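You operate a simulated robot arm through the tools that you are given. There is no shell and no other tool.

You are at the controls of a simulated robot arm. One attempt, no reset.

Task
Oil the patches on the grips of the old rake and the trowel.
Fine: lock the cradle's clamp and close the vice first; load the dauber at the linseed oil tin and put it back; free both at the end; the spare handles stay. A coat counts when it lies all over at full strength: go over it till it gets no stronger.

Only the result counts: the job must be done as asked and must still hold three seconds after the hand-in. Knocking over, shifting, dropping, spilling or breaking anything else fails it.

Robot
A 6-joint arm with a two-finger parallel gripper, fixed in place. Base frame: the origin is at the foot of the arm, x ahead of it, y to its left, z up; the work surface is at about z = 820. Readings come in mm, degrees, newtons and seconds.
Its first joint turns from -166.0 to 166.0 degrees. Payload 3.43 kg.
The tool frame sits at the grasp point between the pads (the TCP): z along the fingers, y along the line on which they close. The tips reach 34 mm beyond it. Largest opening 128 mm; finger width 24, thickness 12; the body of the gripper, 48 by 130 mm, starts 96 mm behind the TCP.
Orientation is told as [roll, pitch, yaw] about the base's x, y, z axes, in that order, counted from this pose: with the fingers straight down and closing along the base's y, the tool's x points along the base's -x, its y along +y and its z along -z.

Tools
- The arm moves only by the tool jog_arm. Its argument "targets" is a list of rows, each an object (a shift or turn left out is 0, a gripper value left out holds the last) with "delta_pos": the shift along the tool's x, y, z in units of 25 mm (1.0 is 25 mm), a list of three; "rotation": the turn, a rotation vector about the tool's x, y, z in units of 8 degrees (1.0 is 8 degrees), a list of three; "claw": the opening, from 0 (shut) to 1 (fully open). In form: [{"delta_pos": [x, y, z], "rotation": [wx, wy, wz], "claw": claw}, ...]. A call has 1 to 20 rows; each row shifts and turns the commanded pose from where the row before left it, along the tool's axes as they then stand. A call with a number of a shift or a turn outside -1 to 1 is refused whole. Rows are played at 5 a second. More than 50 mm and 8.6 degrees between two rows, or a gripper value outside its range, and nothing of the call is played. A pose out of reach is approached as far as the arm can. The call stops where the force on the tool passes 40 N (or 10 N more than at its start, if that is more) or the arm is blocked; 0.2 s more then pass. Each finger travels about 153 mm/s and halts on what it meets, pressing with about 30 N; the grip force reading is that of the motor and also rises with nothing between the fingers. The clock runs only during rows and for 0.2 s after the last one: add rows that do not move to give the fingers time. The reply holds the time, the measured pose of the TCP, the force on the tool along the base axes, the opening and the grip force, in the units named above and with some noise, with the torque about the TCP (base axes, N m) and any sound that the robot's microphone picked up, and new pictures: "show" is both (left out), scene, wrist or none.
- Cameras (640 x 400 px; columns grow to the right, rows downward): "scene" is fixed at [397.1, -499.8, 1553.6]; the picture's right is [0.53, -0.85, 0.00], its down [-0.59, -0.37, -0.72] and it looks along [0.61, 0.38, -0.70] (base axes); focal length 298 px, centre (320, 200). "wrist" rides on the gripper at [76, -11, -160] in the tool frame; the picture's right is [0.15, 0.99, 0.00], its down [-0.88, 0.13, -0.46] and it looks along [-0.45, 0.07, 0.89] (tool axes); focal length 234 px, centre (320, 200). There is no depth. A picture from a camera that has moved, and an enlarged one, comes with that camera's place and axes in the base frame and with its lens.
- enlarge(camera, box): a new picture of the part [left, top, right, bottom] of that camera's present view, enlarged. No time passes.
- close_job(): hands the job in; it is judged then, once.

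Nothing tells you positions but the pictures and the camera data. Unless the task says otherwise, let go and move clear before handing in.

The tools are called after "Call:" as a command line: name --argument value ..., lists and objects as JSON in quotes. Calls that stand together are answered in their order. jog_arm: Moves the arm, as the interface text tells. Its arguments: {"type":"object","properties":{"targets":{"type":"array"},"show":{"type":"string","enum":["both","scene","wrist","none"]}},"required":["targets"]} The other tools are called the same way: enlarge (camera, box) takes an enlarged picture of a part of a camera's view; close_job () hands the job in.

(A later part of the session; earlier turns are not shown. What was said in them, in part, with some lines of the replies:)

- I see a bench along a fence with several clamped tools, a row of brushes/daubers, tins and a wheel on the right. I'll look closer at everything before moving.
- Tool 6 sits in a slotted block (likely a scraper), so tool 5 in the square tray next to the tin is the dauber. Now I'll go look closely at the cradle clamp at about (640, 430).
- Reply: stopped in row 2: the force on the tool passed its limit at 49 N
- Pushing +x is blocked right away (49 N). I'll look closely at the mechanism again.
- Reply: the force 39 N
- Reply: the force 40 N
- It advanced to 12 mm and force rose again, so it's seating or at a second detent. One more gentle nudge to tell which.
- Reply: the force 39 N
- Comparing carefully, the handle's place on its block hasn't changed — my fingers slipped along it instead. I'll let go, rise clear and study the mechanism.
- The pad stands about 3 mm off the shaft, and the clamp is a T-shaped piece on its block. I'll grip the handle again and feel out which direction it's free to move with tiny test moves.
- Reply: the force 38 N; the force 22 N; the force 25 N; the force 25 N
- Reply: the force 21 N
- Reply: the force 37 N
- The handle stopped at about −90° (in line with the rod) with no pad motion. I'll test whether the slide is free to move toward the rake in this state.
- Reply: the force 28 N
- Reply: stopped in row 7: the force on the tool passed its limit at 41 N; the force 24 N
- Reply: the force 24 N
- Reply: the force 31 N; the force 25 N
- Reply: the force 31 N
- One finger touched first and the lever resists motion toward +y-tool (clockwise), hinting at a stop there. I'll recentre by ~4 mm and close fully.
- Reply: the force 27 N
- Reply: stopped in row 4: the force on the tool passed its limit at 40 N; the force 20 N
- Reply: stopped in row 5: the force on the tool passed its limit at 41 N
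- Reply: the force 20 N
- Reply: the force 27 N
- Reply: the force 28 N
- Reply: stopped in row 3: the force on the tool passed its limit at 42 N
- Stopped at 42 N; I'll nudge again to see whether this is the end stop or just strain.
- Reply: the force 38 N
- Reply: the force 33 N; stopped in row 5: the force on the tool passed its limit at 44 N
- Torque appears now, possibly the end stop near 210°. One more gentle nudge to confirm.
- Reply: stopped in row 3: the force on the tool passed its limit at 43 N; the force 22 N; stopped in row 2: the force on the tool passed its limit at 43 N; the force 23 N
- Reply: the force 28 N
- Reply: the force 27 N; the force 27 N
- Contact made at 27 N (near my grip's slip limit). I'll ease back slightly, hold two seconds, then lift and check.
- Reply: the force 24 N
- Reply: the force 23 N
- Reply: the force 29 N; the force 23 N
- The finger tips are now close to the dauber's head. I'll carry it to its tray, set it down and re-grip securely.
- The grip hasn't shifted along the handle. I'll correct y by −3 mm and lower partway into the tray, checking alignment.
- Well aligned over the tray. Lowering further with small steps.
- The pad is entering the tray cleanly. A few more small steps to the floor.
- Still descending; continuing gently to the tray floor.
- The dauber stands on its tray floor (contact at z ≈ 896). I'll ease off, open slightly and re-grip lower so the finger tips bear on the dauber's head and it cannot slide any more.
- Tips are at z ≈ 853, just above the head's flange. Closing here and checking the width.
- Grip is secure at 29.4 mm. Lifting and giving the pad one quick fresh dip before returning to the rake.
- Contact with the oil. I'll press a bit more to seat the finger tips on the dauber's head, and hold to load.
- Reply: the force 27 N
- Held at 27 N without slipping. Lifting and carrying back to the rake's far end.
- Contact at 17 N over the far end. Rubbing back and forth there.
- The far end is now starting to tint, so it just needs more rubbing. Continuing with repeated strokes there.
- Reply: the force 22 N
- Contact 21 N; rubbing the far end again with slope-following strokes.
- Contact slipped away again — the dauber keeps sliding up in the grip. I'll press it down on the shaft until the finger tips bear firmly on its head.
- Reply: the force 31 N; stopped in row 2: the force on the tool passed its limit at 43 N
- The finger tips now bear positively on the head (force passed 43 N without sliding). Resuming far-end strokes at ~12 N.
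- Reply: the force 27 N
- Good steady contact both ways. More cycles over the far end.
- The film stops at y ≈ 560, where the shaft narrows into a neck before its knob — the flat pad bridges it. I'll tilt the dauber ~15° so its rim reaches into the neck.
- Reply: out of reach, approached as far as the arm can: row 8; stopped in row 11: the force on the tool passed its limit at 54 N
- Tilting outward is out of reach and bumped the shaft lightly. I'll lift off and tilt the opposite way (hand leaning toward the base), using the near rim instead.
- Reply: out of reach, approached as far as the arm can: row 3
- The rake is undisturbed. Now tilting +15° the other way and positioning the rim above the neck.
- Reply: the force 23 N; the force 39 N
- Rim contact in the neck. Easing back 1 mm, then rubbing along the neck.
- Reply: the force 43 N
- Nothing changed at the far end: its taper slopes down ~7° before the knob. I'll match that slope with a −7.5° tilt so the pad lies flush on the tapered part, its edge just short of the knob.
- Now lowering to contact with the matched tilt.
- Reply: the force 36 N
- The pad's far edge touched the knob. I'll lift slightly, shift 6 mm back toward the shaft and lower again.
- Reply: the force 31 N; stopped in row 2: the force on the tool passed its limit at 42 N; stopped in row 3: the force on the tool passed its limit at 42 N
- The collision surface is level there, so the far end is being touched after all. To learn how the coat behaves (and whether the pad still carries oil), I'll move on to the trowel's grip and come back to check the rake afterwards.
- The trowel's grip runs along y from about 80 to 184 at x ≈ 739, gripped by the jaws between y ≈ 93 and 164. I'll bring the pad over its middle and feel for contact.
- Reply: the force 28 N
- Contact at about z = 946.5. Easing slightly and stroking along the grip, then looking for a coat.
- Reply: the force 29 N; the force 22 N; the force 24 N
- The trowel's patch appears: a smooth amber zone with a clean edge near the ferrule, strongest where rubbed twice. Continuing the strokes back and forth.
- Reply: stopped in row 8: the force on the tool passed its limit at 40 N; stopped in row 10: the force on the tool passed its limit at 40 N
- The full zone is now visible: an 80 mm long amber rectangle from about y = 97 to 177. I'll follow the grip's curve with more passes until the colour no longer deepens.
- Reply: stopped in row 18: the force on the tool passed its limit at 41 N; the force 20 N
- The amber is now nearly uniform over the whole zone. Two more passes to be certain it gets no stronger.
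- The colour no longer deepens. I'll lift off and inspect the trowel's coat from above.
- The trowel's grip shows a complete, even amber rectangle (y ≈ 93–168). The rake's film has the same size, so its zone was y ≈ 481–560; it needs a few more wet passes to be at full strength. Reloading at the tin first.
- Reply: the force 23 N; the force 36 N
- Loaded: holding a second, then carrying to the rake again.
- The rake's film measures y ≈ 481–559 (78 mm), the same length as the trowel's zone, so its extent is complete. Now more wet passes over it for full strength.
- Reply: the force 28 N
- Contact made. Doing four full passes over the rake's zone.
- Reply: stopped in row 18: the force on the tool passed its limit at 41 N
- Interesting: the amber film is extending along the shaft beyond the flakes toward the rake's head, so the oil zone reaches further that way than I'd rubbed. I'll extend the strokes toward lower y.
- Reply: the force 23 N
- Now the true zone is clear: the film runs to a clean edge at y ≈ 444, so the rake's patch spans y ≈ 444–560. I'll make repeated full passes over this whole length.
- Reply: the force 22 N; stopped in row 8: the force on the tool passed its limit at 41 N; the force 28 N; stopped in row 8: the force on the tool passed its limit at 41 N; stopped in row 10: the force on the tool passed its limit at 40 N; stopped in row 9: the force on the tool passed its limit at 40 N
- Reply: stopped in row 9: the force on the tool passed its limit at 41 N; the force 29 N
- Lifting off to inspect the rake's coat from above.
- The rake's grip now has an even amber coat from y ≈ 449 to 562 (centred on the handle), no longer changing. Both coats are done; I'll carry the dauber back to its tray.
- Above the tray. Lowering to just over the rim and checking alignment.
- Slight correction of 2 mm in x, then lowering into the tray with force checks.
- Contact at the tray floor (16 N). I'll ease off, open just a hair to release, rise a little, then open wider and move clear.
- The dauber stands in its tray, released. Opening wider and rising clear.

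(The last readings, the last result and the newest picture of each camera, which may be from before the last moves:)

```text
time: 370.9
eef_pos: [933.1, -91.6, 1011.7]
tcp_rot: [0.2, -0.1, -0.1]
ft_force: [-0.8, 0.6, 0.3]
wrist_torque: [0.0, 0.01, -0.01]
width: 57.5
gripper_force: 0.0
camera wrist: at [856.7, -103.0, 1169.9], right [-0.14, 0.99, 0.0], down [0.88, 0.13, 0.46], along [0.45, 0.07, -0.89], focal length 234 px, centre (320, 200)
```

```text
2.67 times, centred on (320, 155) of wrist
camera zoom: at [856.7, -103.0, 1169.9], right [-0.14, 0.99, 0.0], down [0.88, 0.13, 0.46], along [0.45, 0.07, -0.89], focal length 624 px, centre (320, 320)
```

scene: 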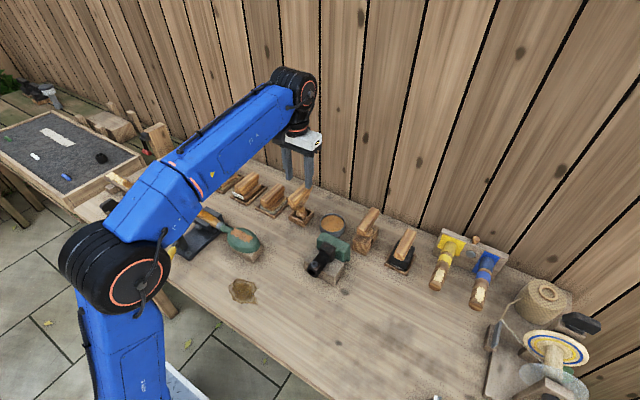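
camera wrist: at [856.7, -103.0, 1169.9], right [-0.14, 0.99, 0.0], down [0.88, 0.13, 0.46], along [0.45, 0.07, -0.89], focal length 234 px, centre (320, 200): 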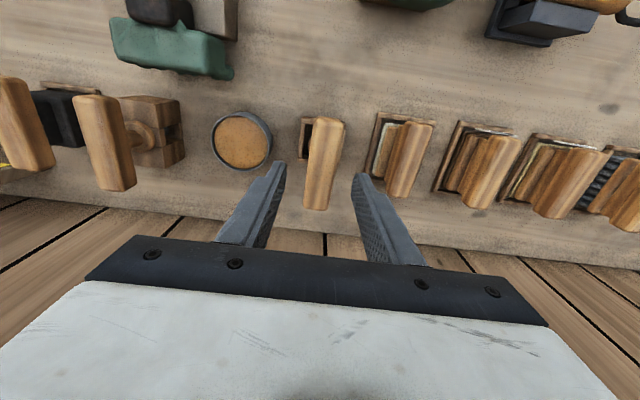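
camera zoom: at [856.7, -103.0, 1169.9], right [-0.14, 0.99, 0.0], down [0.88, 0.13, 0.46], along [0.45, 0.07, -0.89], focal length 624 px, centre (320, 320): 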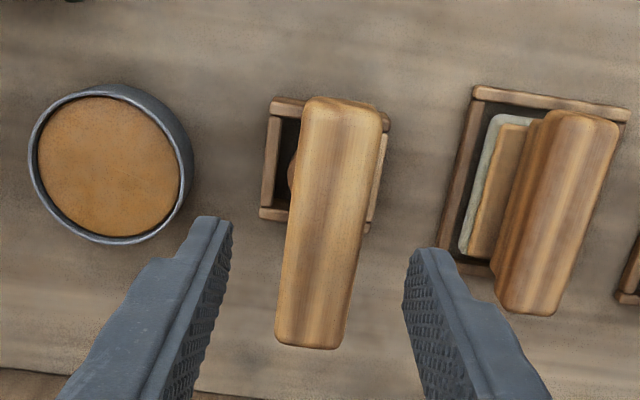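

The dauber is back exactly as it was. Now to open the vice: I'll go to its lever (grip at about (575, 93)) with the hand turned to +31°.

Call:
jog_arm --targets '[{"delta_pos": [0.952, 0.493, 0.03], "claw": 0.5}, {"delta_pos": [0.952, 0.493, 0.03]}, {"delta_pos": [0.952, 0.493, 0.03]}, {"delta_pos": [0.952, 0.493, 0.03]}, {"delta_pos": [0.952, 0.493, 0.03]}, {"delta_pos": [0.952, 0.493, 0.03]}, {"delta_pos": [0.952, 0.493, 0.03]}, {"delta_pos": [0.952, 0.493, 0.03]}, {"delta_pos": [0.952, 0.493, 0.03]}, {"delta_pos": [0.952, 0.493, 0.03]}, {"delta_pos": [0.952, 0.493, 0.03]}, {"delta_pos": [0.952, 0.493, 0.03]}, {"delta_pos": [0.952, 0.493, 0.03]}, {"delta_pos": [0.952, 0.493, 0.03]}, {"delta_pos": [0.952, 0.493, 0.03]}, {}]' --show "none"

Call:
jog_arm --targets '[{"rotation": [0, 0, -0.78]}, {"rotation": [0, 0, -0.78]}, {"rotation": [0, 0, -0.78]}, {"rotation": [0, 0, -0.78]}, {"rotation": [0, 0, -0.78]}, {}]' --show "both"

Call:
enlarge --camera "wrist" --box '[200, 100, 440, 260]'

```text
time: 374.3
eef_pos: [574.0, 93.5, 999.3]
tcp_rot: [0.1, 0.1, -0.2]
ft_force: [0.1, 0.1, 0.2]
wrist_torque: [0.04, 0.01, 0.01]
width: 63.9
gripper_force: 0.1
```

```text
time: 375.7
eef_pos: [573.9, 95.4, 998.4]
tcp_rot: [0.1, 0.0, 31.2]
ft_force: [1.3, -0.1, 0.3]
wrist_torque: [0.0, -0.02, -0.01]
width: 64.0
gripper_force: 0.1
camera wrist: at [516.5, 47.3, 1158.4], right [-0.64, 0.77, 0.0], down [0.69, 0.57, 0.46], along [0.35, 0.29, -0.89], focal length 234 px, centre (320, 200)
```

scene: 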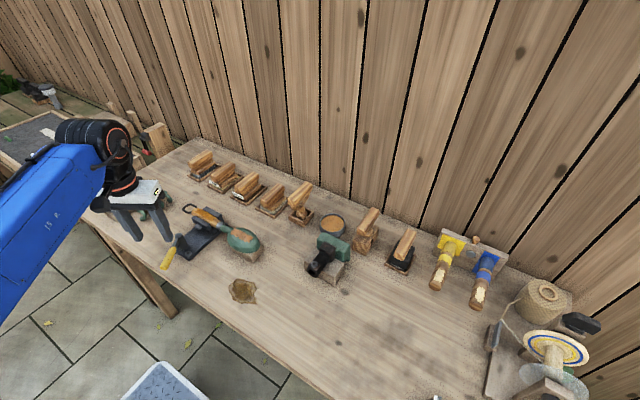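
wrist: 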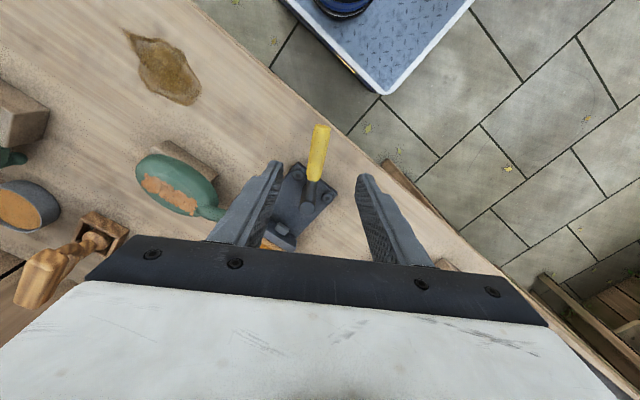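

```text
2.50 times, centred on (320, 180) of wrist
camera zoom: at [516.5, 47.3, 1158.4], right [-0.64, 0.77, 0.0], down [0.69, 0.57, 0.46], along [0.35, 0.29, -0.89], focal length 585 px, centre (320, 250)
```

zoom: 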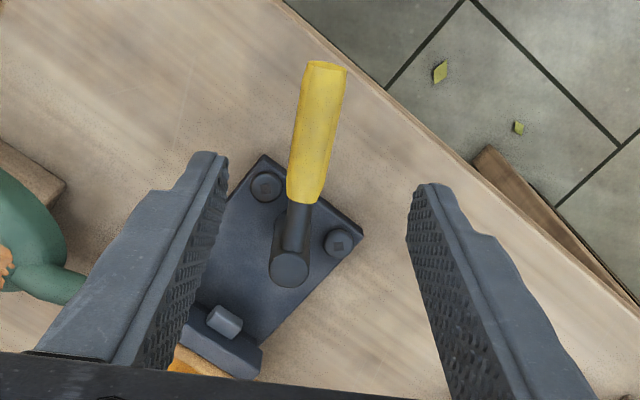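

The lever handle is between the fingers. Descending and closing on it.

Call:
jog_arm --targets '[{"delta_pos": [0, -0.1, 1]}, {"delta_pos": [0, 0, 1]}, {"delta_pos": [0, 0, 1]}, {"delta_pos": [0, 0, 0.96]}, {}, {"claw": 0.35}, {"claw": 0.25}, {"claw": 0.1}, {}, {}]' --show "both"

Call:
enlarge --camera "scene" --box '[130, 185, 230, 275]'

```text
time: 377.9
eef_pos: [578.8, 94.7, 899.2]
tcp_rot: [0.1, 0.0, 31.0]
ft_force: [-18.0, 24.1, -7.7]
wrist_torque: [0.43, 0.38, -1.06]
width: 25.2
gripper_force: 45.2
camera wrist: at [519.9, 46.3, 1058.7], right [-0.64, 0.77, 0.0], down [0.69, 0.57, 0.46], along [0.35, 0.29, -0.89], focal length 234 px, centre (320, 200)
```

scene: 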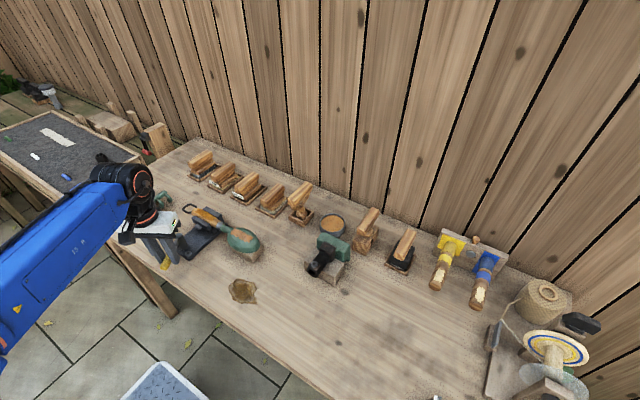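
wrist: 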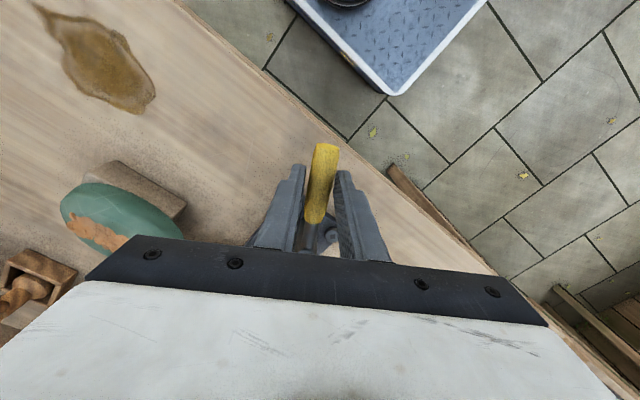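

```text
4.44 times, centred on (180, 230) of scene
camera zoom: at [397.1, -499.8, 1553.6], right [0.53, -0.85, 0.0], down [-0.59, -0.37, -0.72], along [0.61, 0.38, -0.7], focal length 1324 px, centre (942, 67)
```

zoom: 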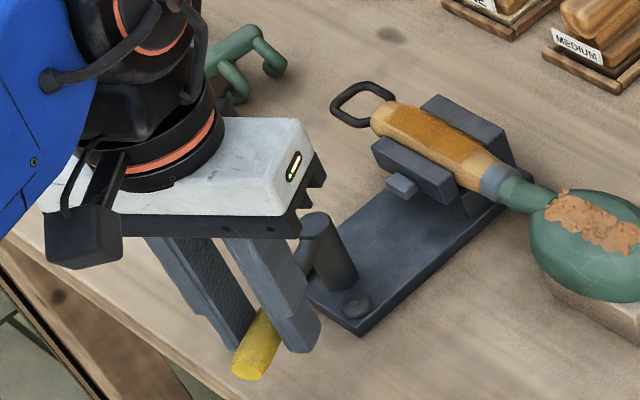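

Lever gripped. Swinging it clockwise back toward its open position in 3° steps.

Call:
jog_arm --targets '[{"delta_pos": [-0.0074, 0.151, 0], "rotation": [0, 0, 0.375]}, {"delta_pos": [-0.0074, 0.151, 0], "rotation": [0, 0, 0.375]}, {"delta_pos": [-0.0074, 0.151, 0], "rotation": [0, 0, 0.375]}, {"delta_pos": [-0.0074, 0.151, 0], "rotation": [0, 0, 0.375]}, {}]' --show "none"

Call:
jog_arm --targets '[{"delta_pos": [-0.0064, 0.151, 0], "rotation": [0, 0, 0.375]}, {"delta_pos": [-0.0064, 0.151, 0], "rotation": [0, 0, 0.375]}, {"delta_pos": [-0.0064, 0.151, 0], "rotation": [0, 0, 0.375]}, {"delta_pos": [-0.0064, 0.151, 0], "rotation": [0, 0, 0.375]}, {}]' --show "none"

```text
time: 379.1
eef_pos: [572.6, 106.3, 898.4]
tcp_rot: [0.0, -0.1, 19.0]
ft_force: [28.4, -8.6, -7.4]
wrist_torque: [-0.09, -0.68, -1.03]
width: 24.7
gripper_force: 45.0
```

```text
time: 380.0
eef_pos: [568.5, 118.4, 899.9]
tcp_rot: [0.0, 0.0, 9.5]
ft_force: [15.4, -7.9, -4.3]
wrist_torque: [-0.21, -0.15, -0.8]
width: 24.5
gripper_force: 45.8
stopped in row 4: the force on the tool passed its limit at 41 N (the readings are from after the stop); the commanded pose is now the measured one
```

Call:
jog_arm --targets '[{"delta_pos": [-0.05, 0.05, 0], "rotation": [0, 0, 0.1]}, {"delta_pos": [-0.008, 0.15, 0], "rotation": [0, 0, 0.375]}, {"delta_pos": [-0.008, 0.15, 0], "rotation": [0, 0, 0.375]}, {"delta_pos": [-0.008, 0.15, 0], "rotation": [0, 0, 0.375]}, {}]' --show "none"

Call:
jog_arm --targets '[{"delta_pos": [-0.008, 0.15, 0], "rotation": [0, 0, 0.375]}, {"delta_pos": [-0.008, 0.15, 0], "rotation": [0, 0, 0.375]}, {"delta_pos": [-0.008, 0.15, 0], "rotation": [0, 0, 0.375]}, {}]' --show "scene"

Call:
enlarge --camera "scene" --box '[130, 185, 230, 275]'

```text
time: 381.2
eef_pos: [568.1, 131.1, 899.1]
tcp_rot: [0.0, 0.1, -0.3]
ft_force: [-2.2, -21.0, -16.4]
wrist_torque: [-0.37, 0.1, -1.52]
width: 25.0
gripper_force: 44.9
```

```text
time: 382.2
eef_pos: [569.1, 142.8, 899.8]
tcp_rot: [0.1, 0.0, -9.2]
ft_force: [-19.9, -14.7, -12.3]
wrist_torque: [-0.1, 0.58, -1.31]
width: 25.0
gripper_force: 45.1
```

scene: 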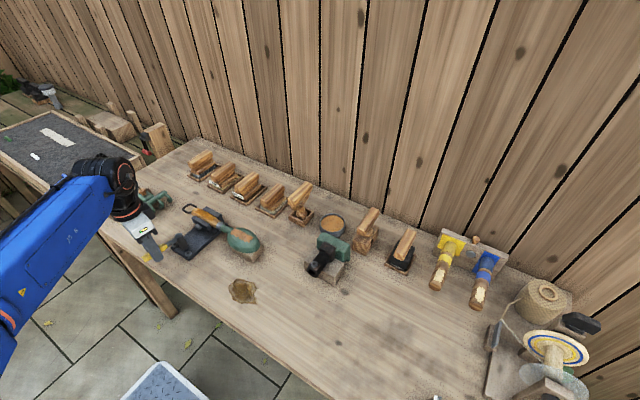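

```text
4.44 times, centred on (180, 230) of scene
camera zoom: at [397.1, -499.8, 1553.6], right [0.53, -0.85, 0.0], down [-0.59, -0.37, -0.72], along [0.61, 0.38, -0.7], focal length 1324 px, centre (942, 67)
```

zoom: 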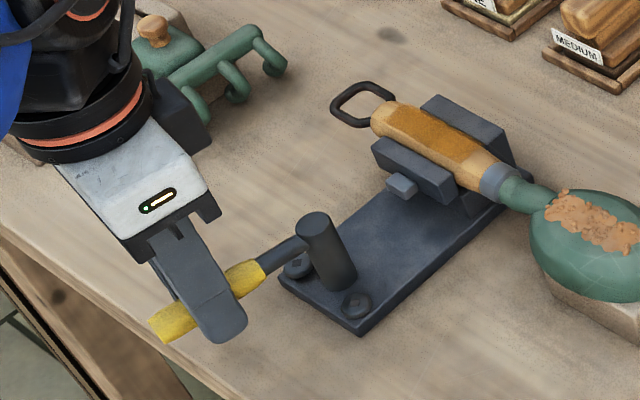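

Call:
jog_arm --targets '[{"delta_pos": [0.035, 0.03, 0], "rotation": [0, 0, 0.2]}, {"delta_pos": [-0.003, 0.152, 0], "rotation": [0, 0, 0.375]}, {"delta_pos": [-0.003, 0.152, 0], "rotation": [0, 0, 0.375]}, {"delta_pos": [-0.003, 0.152, 0], "rotation": [0, 0, 0.375]}, {}]' --show "none"

Call:
jog_arm --targets '[{"delta_pos": [-0.003, 0.152, 0], "rotation": [0, 0, 0.375]}, {"delta_pos": [-0.003, 0.152, 0], "rotation": [0, 0, 0.375]}, {"delta_pos": [-0.003, 0.152, 0], "rotation": [0, 0, 0.375]}, {}]' --show "scene"

Call:
enlarge --camera "scene" --box '[130, 185, 230, 275]'

```text
time: 383.4
eef_pos: [572.6, 154.3, 899.9]
tcp_rot: [0.2, 0.0, -19.8]
ft_force: [-15.6, 4.7, -14.3]
wrist_torque: [0.2, 0.22, -0.14]
width: 24.9
gripper_force: 44.9
```

```text
time: 384.4
eef_pos: [577.4, 165.9, 900.8]
tcp_rot: [0.3, 0.0, -28.9]
ft_force: [-18.4, 3.0, 19.3]
wrist_torque: [0.34, 0.76, -0.55]
width: 24.4
gripper_force: 44.7
```

scene: 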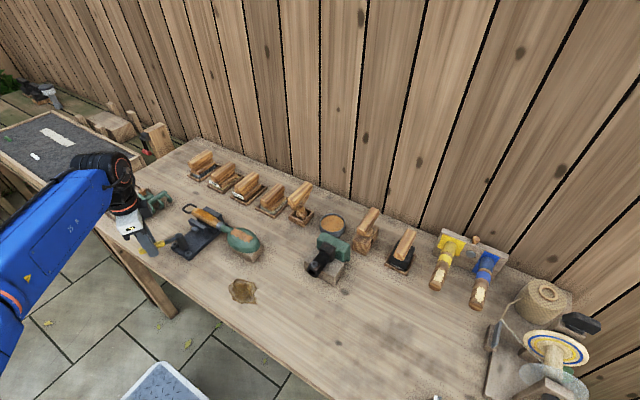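

```text
4.44 times, centred on (180, 230) of scene
camera zoom: at [397.1, -499.8, 1553.6], right [0.53, -0.85, 0.0], down [-0.59, -0.37, -0.72], along [0.61, 0.38, -0.7], focal length 1324 px, centre (942, 67)
```

zoom: 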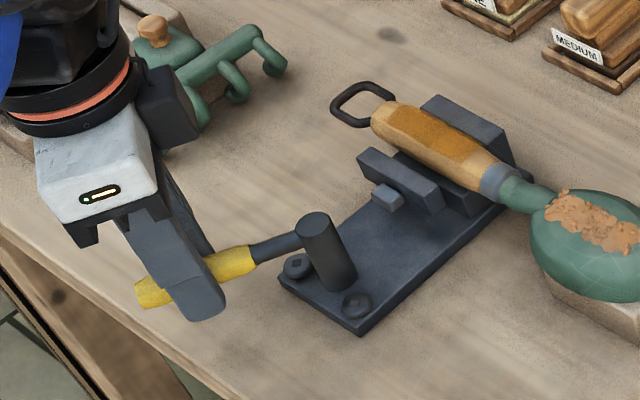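

Call:
jog_arm --targets '[{"delta_pos": [0.035, 0.02, -0.015]}, {"delta_pos": [-0.002, 0.152, 0], "rotation": [0, 0, 0.375]}, {"delta_pos": [-0.002, 0.152, 0], "rotation": [0, 0, 0.375]}, {"delta_pos": [-0.002, 0.152, 0], "rotation": [0, 0, 0.375]}, {}]' --show "none"

Call:
jog_arm --targets '[{"delta_pos": [-0.002, 0.101, 0], "rotation": [0, 0, 0.25]}, {"delta_pos": [-0.002, 0.101, 0], "rotation": [0, 0, 0.25]}, {"delta_pos": [-0.002, 0.101, 0], "rotation": [0, 0, 0.25]}, {}]' --show "scene"

Call:
enlarge --camera "scene" --box '[130, 185, 230, 275]'

```text
time: 385.7
eef_pos: [584.1, 175.3, 899.2]
tcp_rot: [0.0, -0.2, -37.8]
ft_force: [12.9, -16.3, -0.8]
wrist_torque: [-0.32, -0.12, -0.31]
width: 24.8
gripper_force: 45.2
stopped in row 5: the force on the tool passed its limit at 41 N (the readings are from after the stop); the commanded pose is now the measured one
```

```text
time: 386.7
eef_pos: [589.1, 181.6, 899.6]
tcp_rot: [0.2, -0.3, -43.8]
ft_force: [25.3, -24.8, -6.4]
wrist_torque: [-0.79, -0.79, -0.05]
width: 24.7
gripper_force: 45.7
```

scene: 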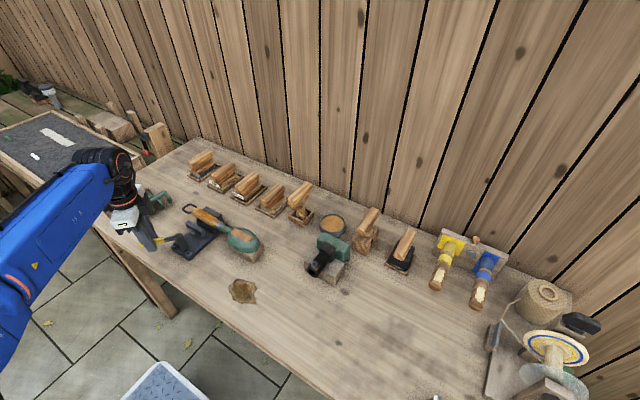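

```text
4.44 times, centred on (180, 230) of scene
camera zoom: at [397.1, -499.8, 1553.6], right [0.53, -0.85, 0.0], down [-0.59, -0.37, -0.72], along [0.61, 0.38, -0.7], focal length 1324 px, centre (942, 67)
```

zoom: 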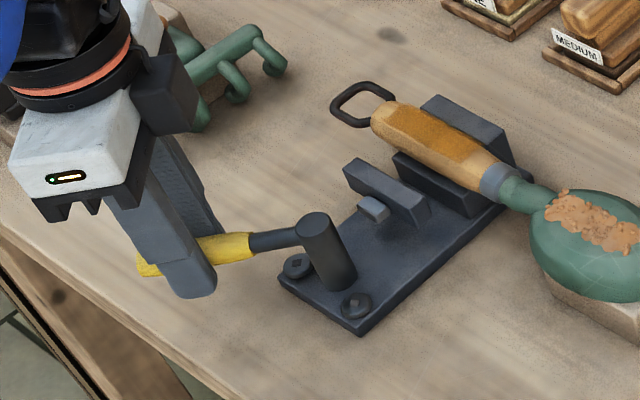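

Call:
jog_arm --targets '[{"delta_pos": [-0.06, 0.03, 0]}, {"delta_pos": [-0.004, 0.06, 0], "rotation": [0, 0, 0.15]}, {"delta_pos": [-0.004, 0.06, 0], "rotation": [0, 0, 0.15]}, {}]' --show "none"

Call:
jog_arm --targets '[{"delta_pos": [-0.002, 0.05, 0], "rotation": [0, 0, 0.12]}, {"delta_pos": [-0.002, 0.05, 0], "rotation": [0, 0, 0.12]}, {}]' --show "scene"

Call:
enlarge --camera "scene" --box '[130, 185, 230, 275]'

```text
time: 387.7
eef_pos: [591.8, 182.4, 899.4]
tcp_rot: [0.2, -0.1, -46.4]
ft_force: [1.5, -1.6, -8.0]
wrist_torque: [0.41, 0.33, 0.03]
width: 24.5
gripper_force: 44.6
```

```text
time: 388.5
eef_pos: [591.6, 183.1, 899.7]
tcp_rot: [-0.2, -0.1, -48.2]
ft_force: [-15.0, -10.3, 4.5]
wrist_torque: [-0.36, -0.05, 1.12]
width: 25.2
gripper_force: 44.6
stopped in row 3: the force on the tool passed its limit at 42 N (the readings are from after the stop); the commanded pose is now the measured one
```

scene: 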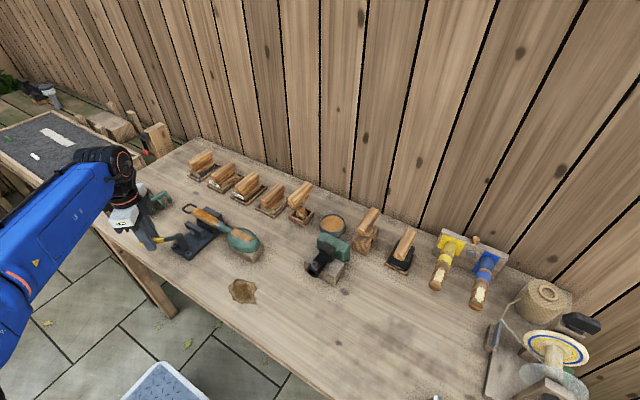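

```text
4.44 times, centred on (180, 230) of scene
camera zoom: at [397.1, -499.8, 1553.6], right [0.53, -0.85, 0.0], down [-0.59, -0.37, -0.72], along [0.61, 0.38, -0.7], focal length 1324 px, centre (942, 67)
```

zoom: 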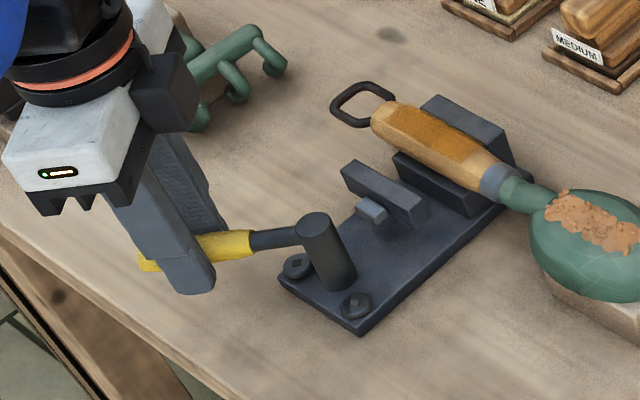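

The vice is fully open at its original stop. Releasing the lever and rising.

Call:
jog_arm --targets '[{"delta_pos": [0, -0.01, 0], "rotation": [0, 0, -0.08]}, {"claw": 0.25}, {"claw": 0.4}, {"claw": 0.5}, {}, {"delta_pos": [0, 0, -0.8]}, {"delta_pos": [0, 0, -1]}, {"delta_pos": [0, 0, -1]}, {"delta_pos": [0, 0, -1]}, {}]' --show "both"

Call:
enlarge --camera "scene" --box '[130, 185, 230, 275]'

```text
time: 390.7
eef_pos: [592.0, 183.3, 994.9]
tcp_rot: [-0.1, 0.0, -47.6]
ft_force: [-0.4, -0.4, 0.0]
wrist_torque: [0.0, -0.02, 0.0]
width: 63.9
gripper_force: 0.0
camera wrist: at [533.8, 232.6, 1154.5], right [0.63, 0.78, 0.0], down [0.69, -0.56, 0.46], along [0.35, -0.29, -0.89], focal length 234 px, centre (320, 200)
```

scene: 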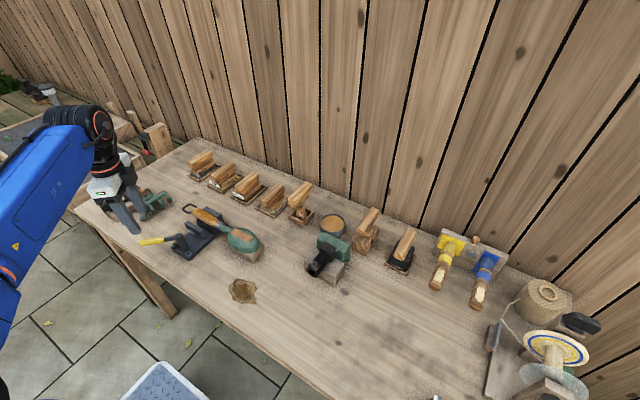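
wrist: 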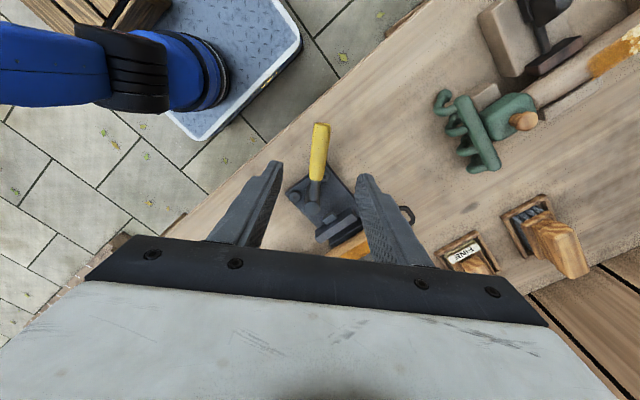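

```text
4.44 times, centred on (180, 230) of scene
camera zoom: at [397.1, -499.8, 1553.6], right [0.53, -0.85, 0.0], down [-0.59, -0.37, -0.72], along [0.61, 0.38, -0.7], focal length 1324 px, centre (942, 67)
```

zoom: 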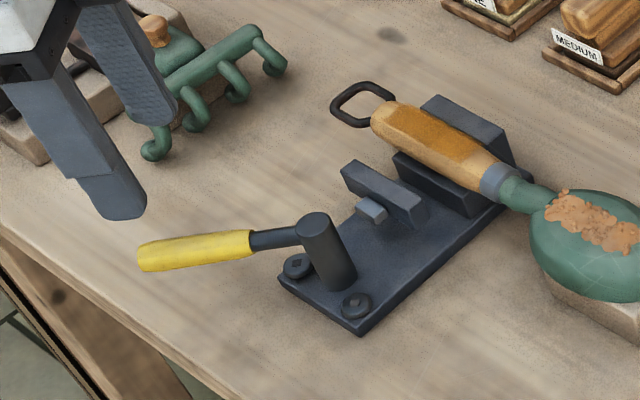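

The vice is open exactly as at the start. Now the cradle clamp: I'll turn the hand to −91° and go above its handle at (615, 439).

Call:
jog_arm --targets '[{"rotation": [0, 0, 0.905]}, {"rotation": [0, 0, 0.905]}, {"rotation": [0, 0, 0.905]}, {"rotation": [0, 0, 0.905]}, {"rotation": [0, 0, 0.905]}, {"rotation": [0, 0, 0.905]}, {}]' --show "none"

Call:
jog_arm --targets '[{"delta_pos": [0.931, 0.084, 0]}, {"delta_pos": [0.931, 0.084, 0]}, {"delta_pos": [0.931, 0.084, 0]}, {"delta_pos": [0.931, 0.084, 0]}, {"delta_pos": [0.931, 0.084, 0]}, {"delta_pos": [0.931, 0.084, 0]}, {"delta_pos": [0.931, 0.084, 0]}, {"delta_pos": [0.931, 0.084, 0]}, {"delta_pos": [0.931, 0.084, 0]}, {"delta_pos": [0.931, 0.084, 0]}, {"delta_pos": [0.931, 0.084, 0]}, {}]' --show "both"

Call:
enlarge --camera "wrist" --box '[200, 80, 440, 240]'

```text
time: 392.3
eef_pos: [592.1, 183.2, 995.4]
tcp_rot: [0.0, -0.1, -91.1]
ft_force: [-0.9, 0.0, -0.5]
wrist_torque: [0.03, 0.0, 0.02]
width: 63.7
gripper_force: 0.0
```

```text
time: 394.9
eef_pos: [619.0, 441.2, 994.7]
tcp_rot: [0.0, -0.1, -91.1]
ft_force: [0.9, 0.1, -0.4]
wrist_torque: [-0.01, 0.02, 0.02]
width: 63.9
gripper_force: 0.1
camera wrist: at [609.8, 518.1, 1153.8], right [0.99, 0.13, 0.0], down [0.11, -0.88, 0.46], along [0.06, -0.45, -0.89], focal length 234 px, centre (320, 200)
```

scene: 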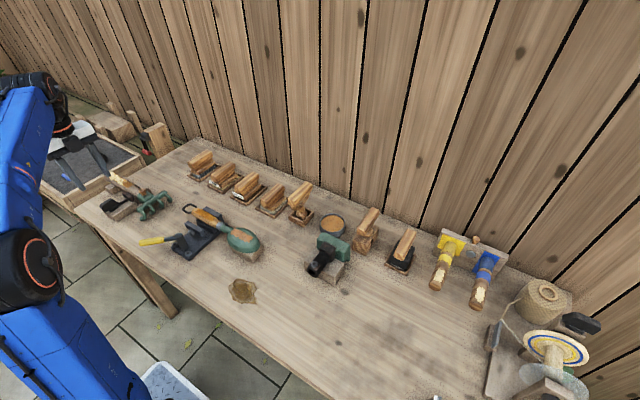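
wrist: 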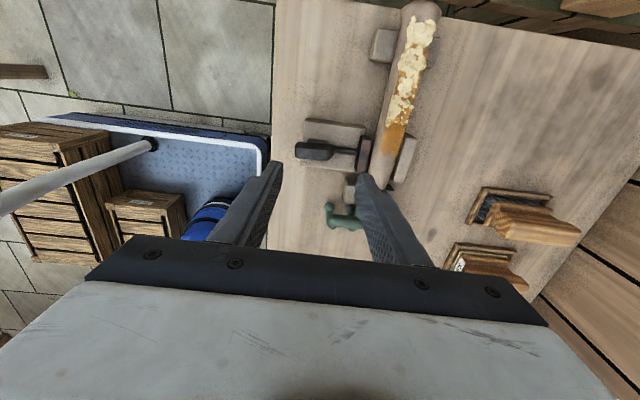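

```text
2.50 times, centred on (320, 160) of wrist
camera zoom: at [609.8, 518.1, 1153.8], right [0.99, 0.13, 0.0], down [0.11, -0.88, 0.46], along [0.06, -0.45, -0.89], focal length 585 px, centre (320, 300)
```

zoom: 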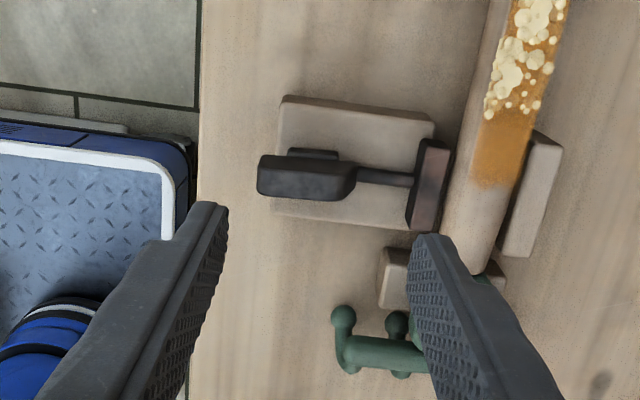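

The handle is between my fingers, in line with the rod. Descending to z ≈ 898 and closing on it.

Call:
jog_arm --targets '[{"delta_pos": [-0.04, -0.15, 0.9]}, {"delta_pos": [0, 0, 0.9]}, {"delta_pos": [0, 0, 0.9]}, {"delta_pos": [0, 0, 0.8]}, {"delta_pos": [0, 0, 0.37]}, {}, {"claw": 0.42}, {"claw": 0.36}, {}, {}]' --show "both"

Call:
enlarge --camera "wrist" --box '[220, 100, 440, 260]'

```text
time: 397.1
eef_pos: [616.5, 438.2, 896.3]
tcp_rot: [0.0, -0.1, -91.0]
ft_force: [-10.6, 2.5, -3.4]
wrist_torque: [-0.01, 0.14, 0.01]
width: 51.5
gripper_force: 4.5
camera wrist: at [606.3, 516.8, 1055.0], right [0.99, 0.13, 0.0], down [0.11, -0.88, 0.46], along [0.06, -0.45, -0.89], focal length 234 px, centre (320, 200)
```

scene: 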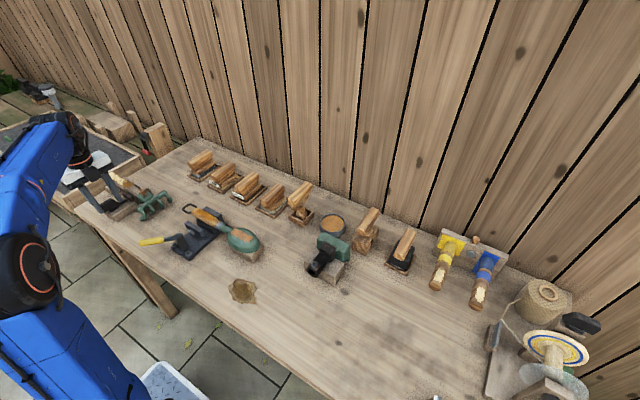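
wrist: 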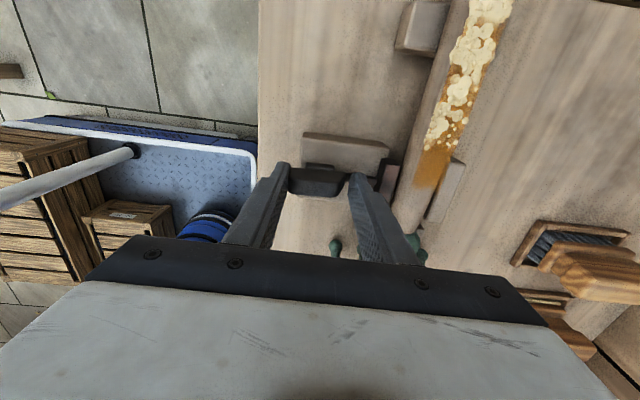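

```text
2.50 times, centred on (330, 180) of wrist
camera zoom: at [606.3, 516.8, 1055.0], right [0.99, 0.13, 0.0], down [0.11, -0.88, 0.46], along [0.06, -0.45, -0.89], focal length 585 px, centre (295, 250)
```

zoom: 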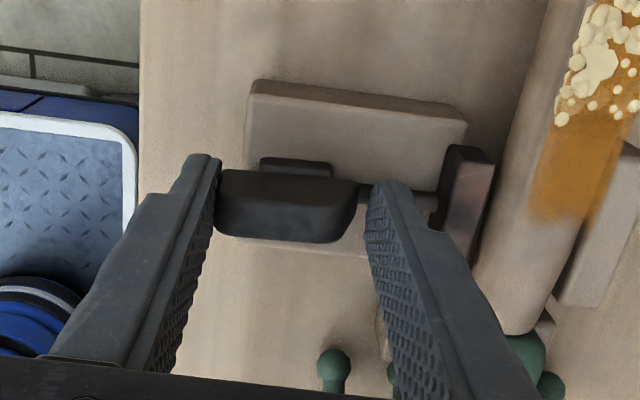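

Recentring slightly, then turning the handle back counter-clockwise toward its open stop.

Call:
jog_arm --targets '[{"delta_pos": [0.03, -0.05, 0]}, {}, {"rotation": [0, 0, -0.6]}, {"rotation": [0, 0, -0.6]}, {"rotation": [0, 0, -0.6]}, {"rotation": [0, 0, -0.6]}, {"rotation": [0, 0, -0.6]}, {}]' --show "none"

Call:
jog_arm --targets '[{"rotation": [0, 0, -0.6]}, {"rotation": [0, 0, -0.6]}, {"rotation": [0, 0, -0.6]}, {"rotation": [0, 0, -0.6]}, {"rotation": [0, 0, -0.6]}, {}]' --show "none"

```text
time: 398.9
eef_pos: [614.8, 439.1, 898.5]
tcp_rot: [0.0, -0.1, -67.0]
ft_force: [-6.1, -3.4, -1.6]
wrist_torque: [-0.12, 0.03, 0.0]
width: 50.1
gripper_force: 3.5
```

```text
time: 400.3
eef_pos: [615.6, 439.9, 897.2]
tcp_rot: [-0.1, -0.1, -42.9]
ft_force: [-6.5, 8.9, -0.5]
wrist_torque: [0.52, -0.39, -0.01]
width: 49.8
gripper_force: 44.7
```

Call:
jog_arm --targets '[{"rotation": [0, 0, -0.6]}, {"rotation": [0, 0, -0.6]}, {"rotation": [0, 0, -0.6]}, {"rotation": [0, 0, -0.6]}, {"rotation": [0, 0, -0.6]}, {}]' --show "none"

Call:
jog_arm --targets '[{"rotation": [0, 0, -0.5]}, {"rotation": [0, 0, -0.5]}, {"rotation": [0, 0, -0.4]}, {"rotation": [0, 0, -0.3]}, {"rotation": [0, 0, -0.3]}, {"rotation": [0, 0, -0.2]}, {}]' --show "both"

Call:
enlarge --camera "wrist" --box '[230, 110, 410, 260]'

```text
time: 401.7
eef_pos: [615.5, 439.9, 897.0]
tcp_rot: [0.0, -0.1, -19.0]
ft_force: [4.0, 19.3, 0.4]
wrist_torque: [1.53, -0.1, 0.0]
width: 50.1
gripper_force: 44.9
```

```text
time: 403.3
eef_pos: [615.9, 439.4, 897.4]
tcp_rot: [0.0, -0.1, -1.4]
ft_force: [6.5, 15.6, 8.5]
wrist_torque: [1.03, -0.76, -0.04]
width: 49.7
gripper_force: 45.0
camera wrist: at [539.9, 431.3, 1056.2], right [-0.12, 0.99, 0.0], down [0.88, 0.11, 0.46], along [0.45, 0.05, -0.89], focal length 234 px, centre (320, 200)
```

scene: 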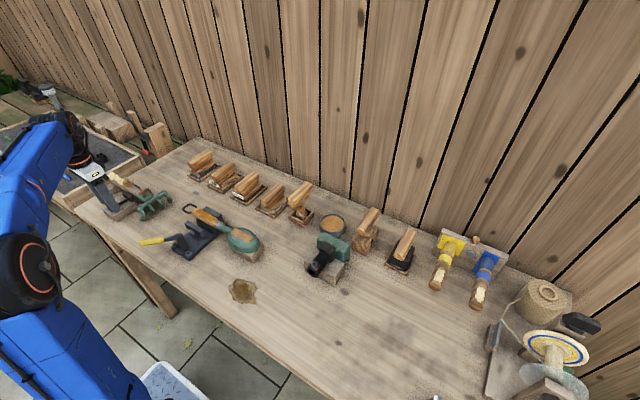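
wrist: 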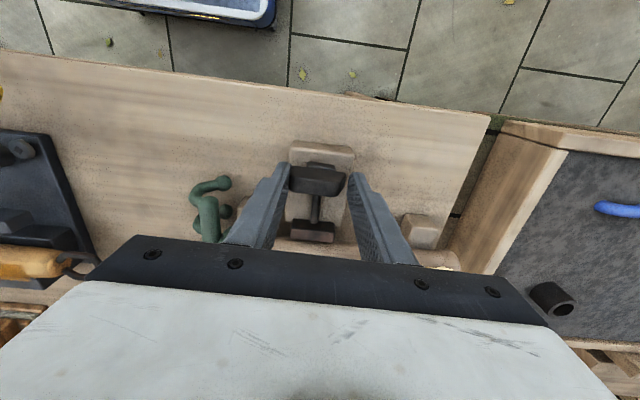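

```text
2.67 times, centred on (320, 185) of wrist
camera zoom: at [539.9, 431.3, 1056.2], right [-0.12, 0.99, 0.0], down [0.88, 0.11, 0.46], along [0.45, 0.05, -0.89], focal length 624 px, centre (320, 240)
```

zoom: 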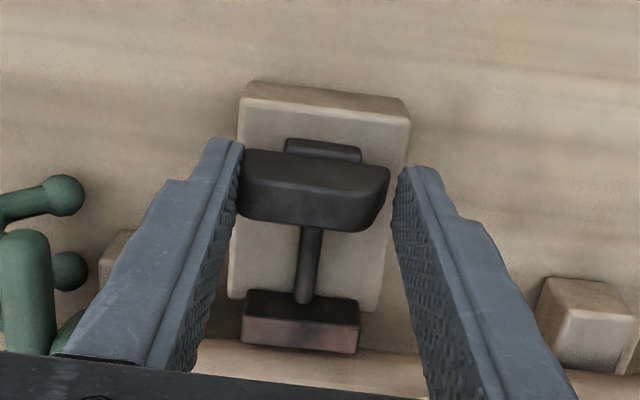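

The handle is almost back to its start angle. A last small turn to feel the open stop.

Call:
jog_arm --targets '[{"rotation": [0, 0, -0.15]}, {"rotation": [0, 0, -0.15]}, {}]' --show "none"

```text
time: 404.1
eef_pos: [614.5, 439.9, 896.6]
tcp_rot: [-0.1, 0.0, 1.0]
ft_force: [9.2, 23.0, 15.0]
wrist_torque: [0.81, 0.09, -1.47]
width: 49.9
gripper_force: 45.2
```

At the open stop (−1.5 N·m). Easing off, releasing and rising clear.

Call:
jog_arm --targets '[{"rotation": [0, 0, 0.1]}, {"claw": 0.45}, {"claw": 0.55}, {}, {"delta_pos": [0, 0, -0.6]}, {"delta_pos": [0, 0, -1]}, {"delta_pos": [0, 0, -1]}, {"delta_pos": [0, 0, -1]}, {"delta_pos": [0, 0, -1]}, {}]' --show "both"

Call:
enlarge --camera "scene" --box '[95, 165, 165, 225]'

Call:
enlarge --camera "wrist" --box '[220, 110, 460, 250]'

```text
time: 406.3
eef_pos: [616.1, 438.7, 1015.3]
tcp_rot: [-0.1, 0.0, 0.2]
ft_force: [0.6, 0.0, -0.8]
wrist_torque: [-0.01, -0.04, -0.03]
width: 70.5
gripper_force: 0.0
camera wrist: at [540.9, 428.7, 1173.5], right [-0.15, 0.99, 0.0], down [0.88, 0.13, 0.46], along [0.45, 0.07, -0.89], focal length 234 px, centre (320, 200)
```

scene: 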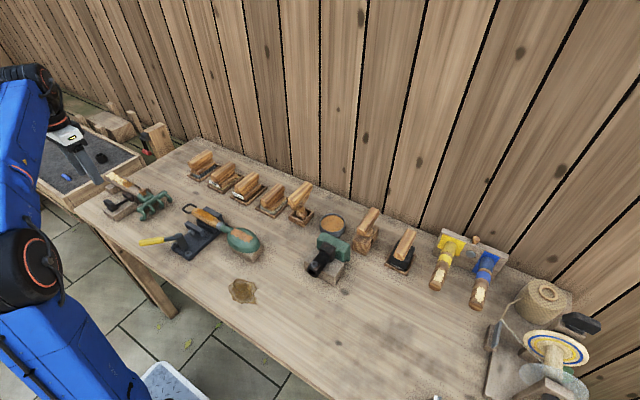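
wrist: 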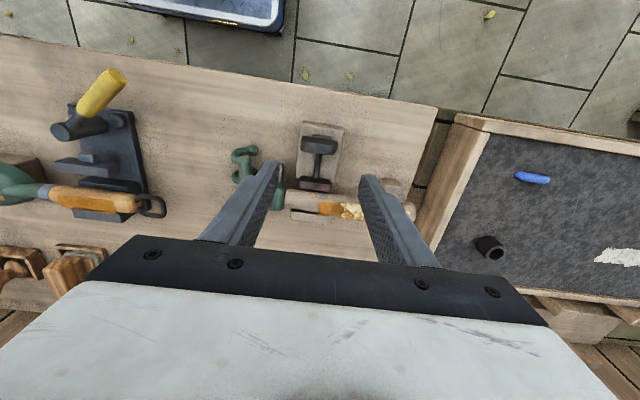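

```text
6.67 times, centred on (130, 195) of scene
camera zoom: at [397.1, -499.8, 1553.6], right [0.53, -0.85, 0.0], down [-0.59, -0.37, -0.72], along [0.61, 0.38, -0.7], focal length 1986 px, centre (1587, 233)
```

zoom: 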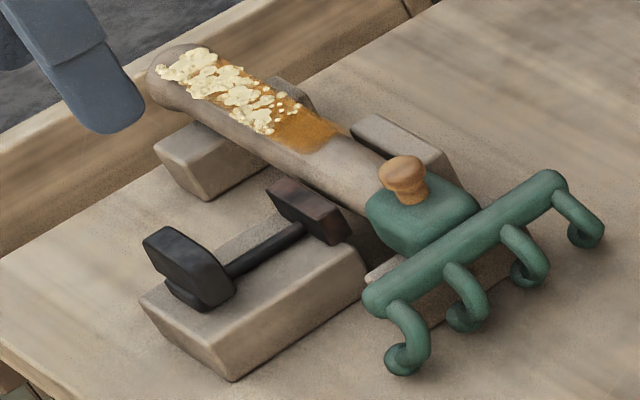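

```text
2.67 times, centred on (340, 180) of wrist
camera zoom: at [540.9, 428.7, 1173.5], right [-0.15, 0.99, 0.0], down [0.88, 0.13, 0.46], along [0.45, 0.07, -0.89], focal length 624 px, centre (267, 253)
```

zoom: 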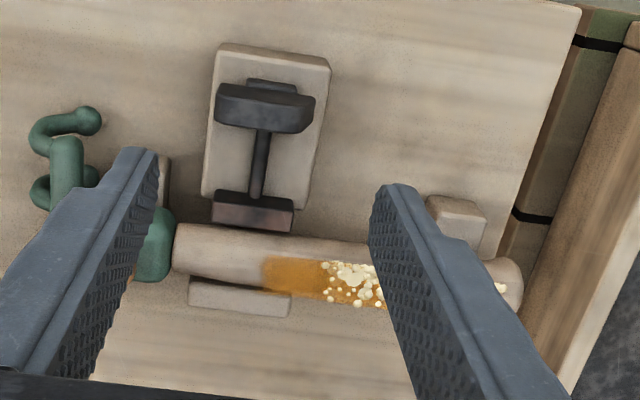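

Both fixtures are free again and the dauber is home. A final check of both coats and the whole scene before handing in.

Call:
enlarge --camera "wrist" --box '[300, 185, 380, 235]'

Call:
enlarge --camera "wrist" --box '[40, 165, 170, 235]'

Call:
enlarge --camera "scene" --box '[110, 165, 150, 200]'

Call:
enlarge --camera "scene" --box '[170, 190, 260, 260]'

Call:
enlarge --camera "scene" --box '[250, 170, 430, 300]'

```text
8.00 times, centred on (340, 210) of wrist
camera zoom: at [540.9, 428.7, 1173.5], right [-0.15, 0.99, 0.0], down [0.88, 0.13, 0.46], along [0.45, 0.07, -0.89], focal length 1873 px, centre (160, 120)
```

zoom: 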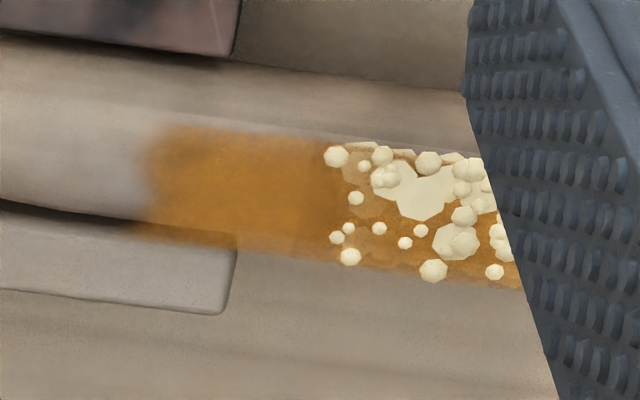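

```text
4.92 times, centred on (105, 200) of wrist
camera zoom: at [540.9, 428.7, 1173.5], right [-0.15, 0.99, 0.0], down [0.88, 0.13, 0.46], along [0.45, 0.07, -0.89], focal length 1153 px, centre (1378, 200)
```

zoom: 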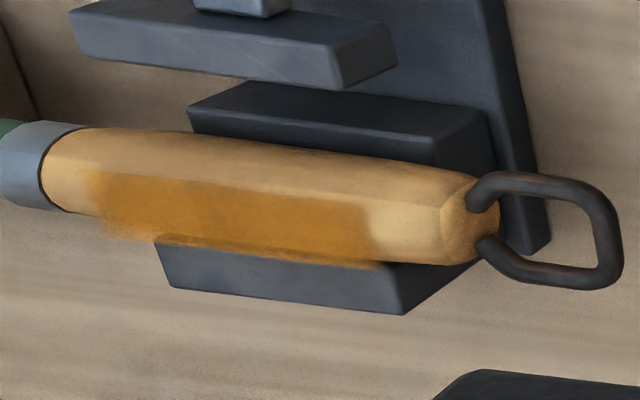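

```text
11.43 times, centred on (130, 182) of scene
camera zoom: at [397.1, -499.8, 1553.6], right [0.53, -0.85, 0.0], down [-0.59, -0.37, -0.72], along [0.61, 0.38, -0.7], focal length 3405 px, centre (2491, 400)
```

zoom: 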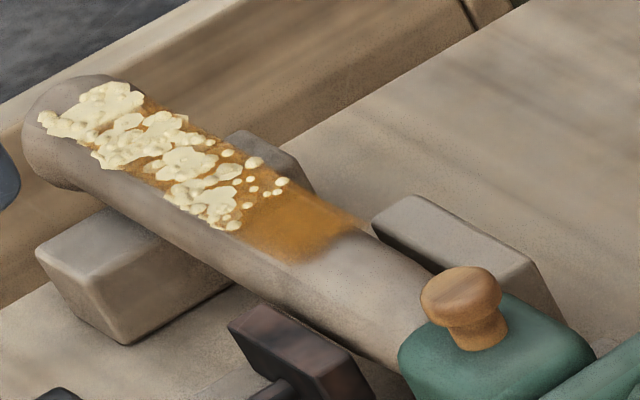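

```text
5.71 times, centred on (215, 225) of scene
camera zoom: at [397.1, -499.8, 1553.6], right [0.53, -0.85, 0.0], down [-0.59, -0.37, -0.72], along [0.61, 0.38, -0.7], focal length 1702 px, centre (920, 57)
```

zoom: 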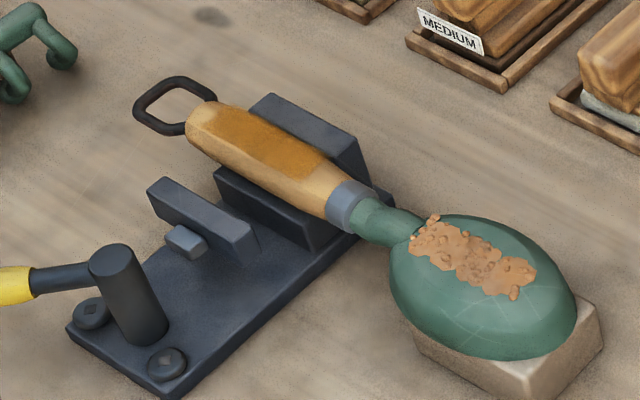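

```text
3.08 times, centred on (340, 235) of scene
camera zoom: at [397.1, -499.8, 1553.6], right [0.53, -0.85, 0.0], down [-0.59, -0.37, -0.72], along [0.61, 0.38, -0.7], focal length 917 px, centre (258, 92)
```

zoom: 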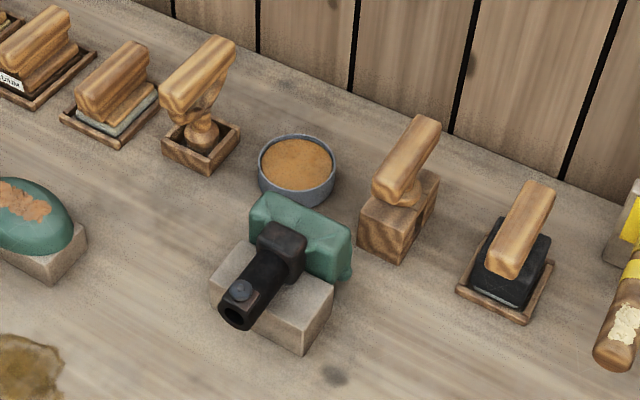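

The film turns out to be a thin flat decal over each grip. I want to be sure about the rake patch's far edge, so I'll take one more close look from above.

Call:
jog_arm --targets '[{"delta_pos": [-0.907, 0.533, 0.1], "claw": 1}, {"delta_pos": [-0.907, 0.533, 0.1]}, {"delta_pos": [-0.907, 0.533, 0.1]}, {"delta_pos": [-0.907, 0.533, 0.1]}, {"delta_pos": [-0.907, 0.533, 0.1]}, {"delta_pos": [-0.907, 0.533, 0.1]}, {}]' --show "wrist"

Call:
enlarge --camera "wrist" --box '[240, 50, 420, 150]'

Call:
enlarge --camera "wrist" --box '[330, 70, 400, 120]'

Call:
enlarge --camera "wrist" --box '[260, 60, 330, 110]'

```text
time: 407.9
eef_pos: [752.6, 522.2, 997.9]
tcp_rot: [-0.2, -0.1, 0.2]
ft_force: [-0.6, -0.1, -0.2]
wrist_torque: [-0.02, 0.03, 0.0]
width: 128.0
gripper_force: 0.0
camera wrist: at [677.5, 511.5, 1156.2], right [-0.15, 0.99, 0.0], down [0.88, 0.13, 0.46], along [0.45, 0.07, -0.89], focal length 234 px, centre (320, 200)
```

wrist: 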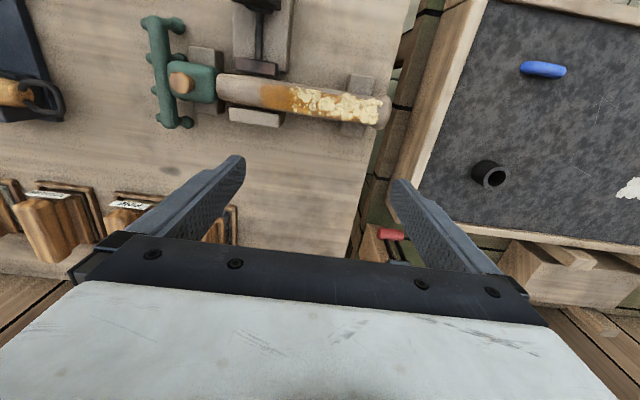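

```text
3.56 times, centred on (330, 100) of wrist
camera zoom: at [677.5, 511.5, 1156.2], right [-0.15, 0.99, 0.0], down [0.88, 0.13, 0.46], along [0.45, 0.07, -0.89], focal length 833 px, centre (284, 556)
```

zoom: 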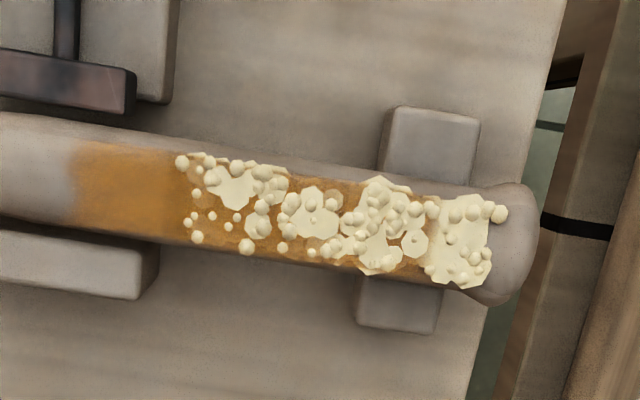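

```text
8.00 times, centred on (365, 95) of wrist
camera zoom: at [677.5, 511.5, 1156.2], right [-0.15, 0.99, 0.0], down [0.88, 0.13, 0.46], along [0.45, 0.07, -0.89], focal length 1873 px, centre (-40, 1040)
```

zoom: 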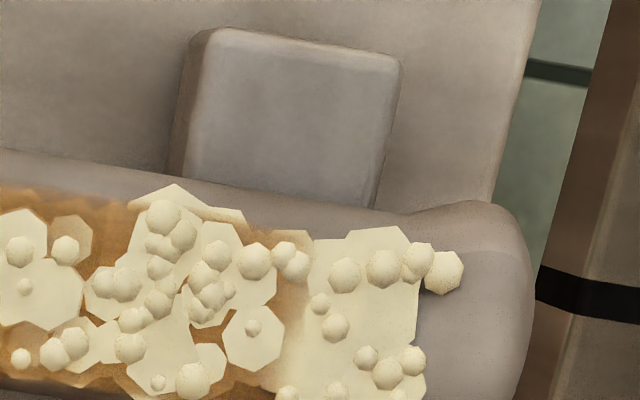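

```text
8.00 times, centred on (295, 85) of wrist
camera zoom: at [677.5, 511.5, 1156.2], right [-0.15, 0.99, 0.0], down [0.88, 0.13, 0.46], along [0.45, 0.07, -0.89], focal length 1873 px, centre (520, 1120)
```

zoom: 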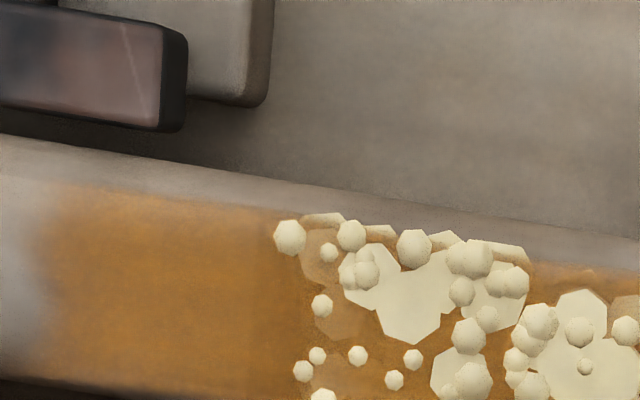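

Call:
close_job

```text
The job is handed in.
```

I handed the job in: both patches are oiled, the dauber is back in its tray, and the clamp and vice are free again. I have no result from the judging.

- **Rake:** the amber coat runs about 110 mm along the handle and stopped deepening after repeated passes with fresh oil. I locked the clamp first. The cream flakes on the grip still show through the coat. About the last 20 mm of flakes before the knob would not take any oil, even after many strokes. I took that strip to lie outside the patch, but I could not confirm it.
- **Trowel:** the grip has an even coat about 75 mm long that also stopped getting stronger. I closed the vice first. Closing it may have nudged the trowel a millimetre or two against the far jaw.
- **Clamp and vice:** the clamp handle and vice lever are back at their starting stops.
- **Spare handles and the rest:** I left the spare handles alone. Nothing else looked moved in the final pictures.

The dauber slid up in the grip early on, so I re-gripped it in its tray. While I tried a tilted stroke at the rake's far end, it also bumped the shaft once at 54 N. The rake looked unmoved afterwards.
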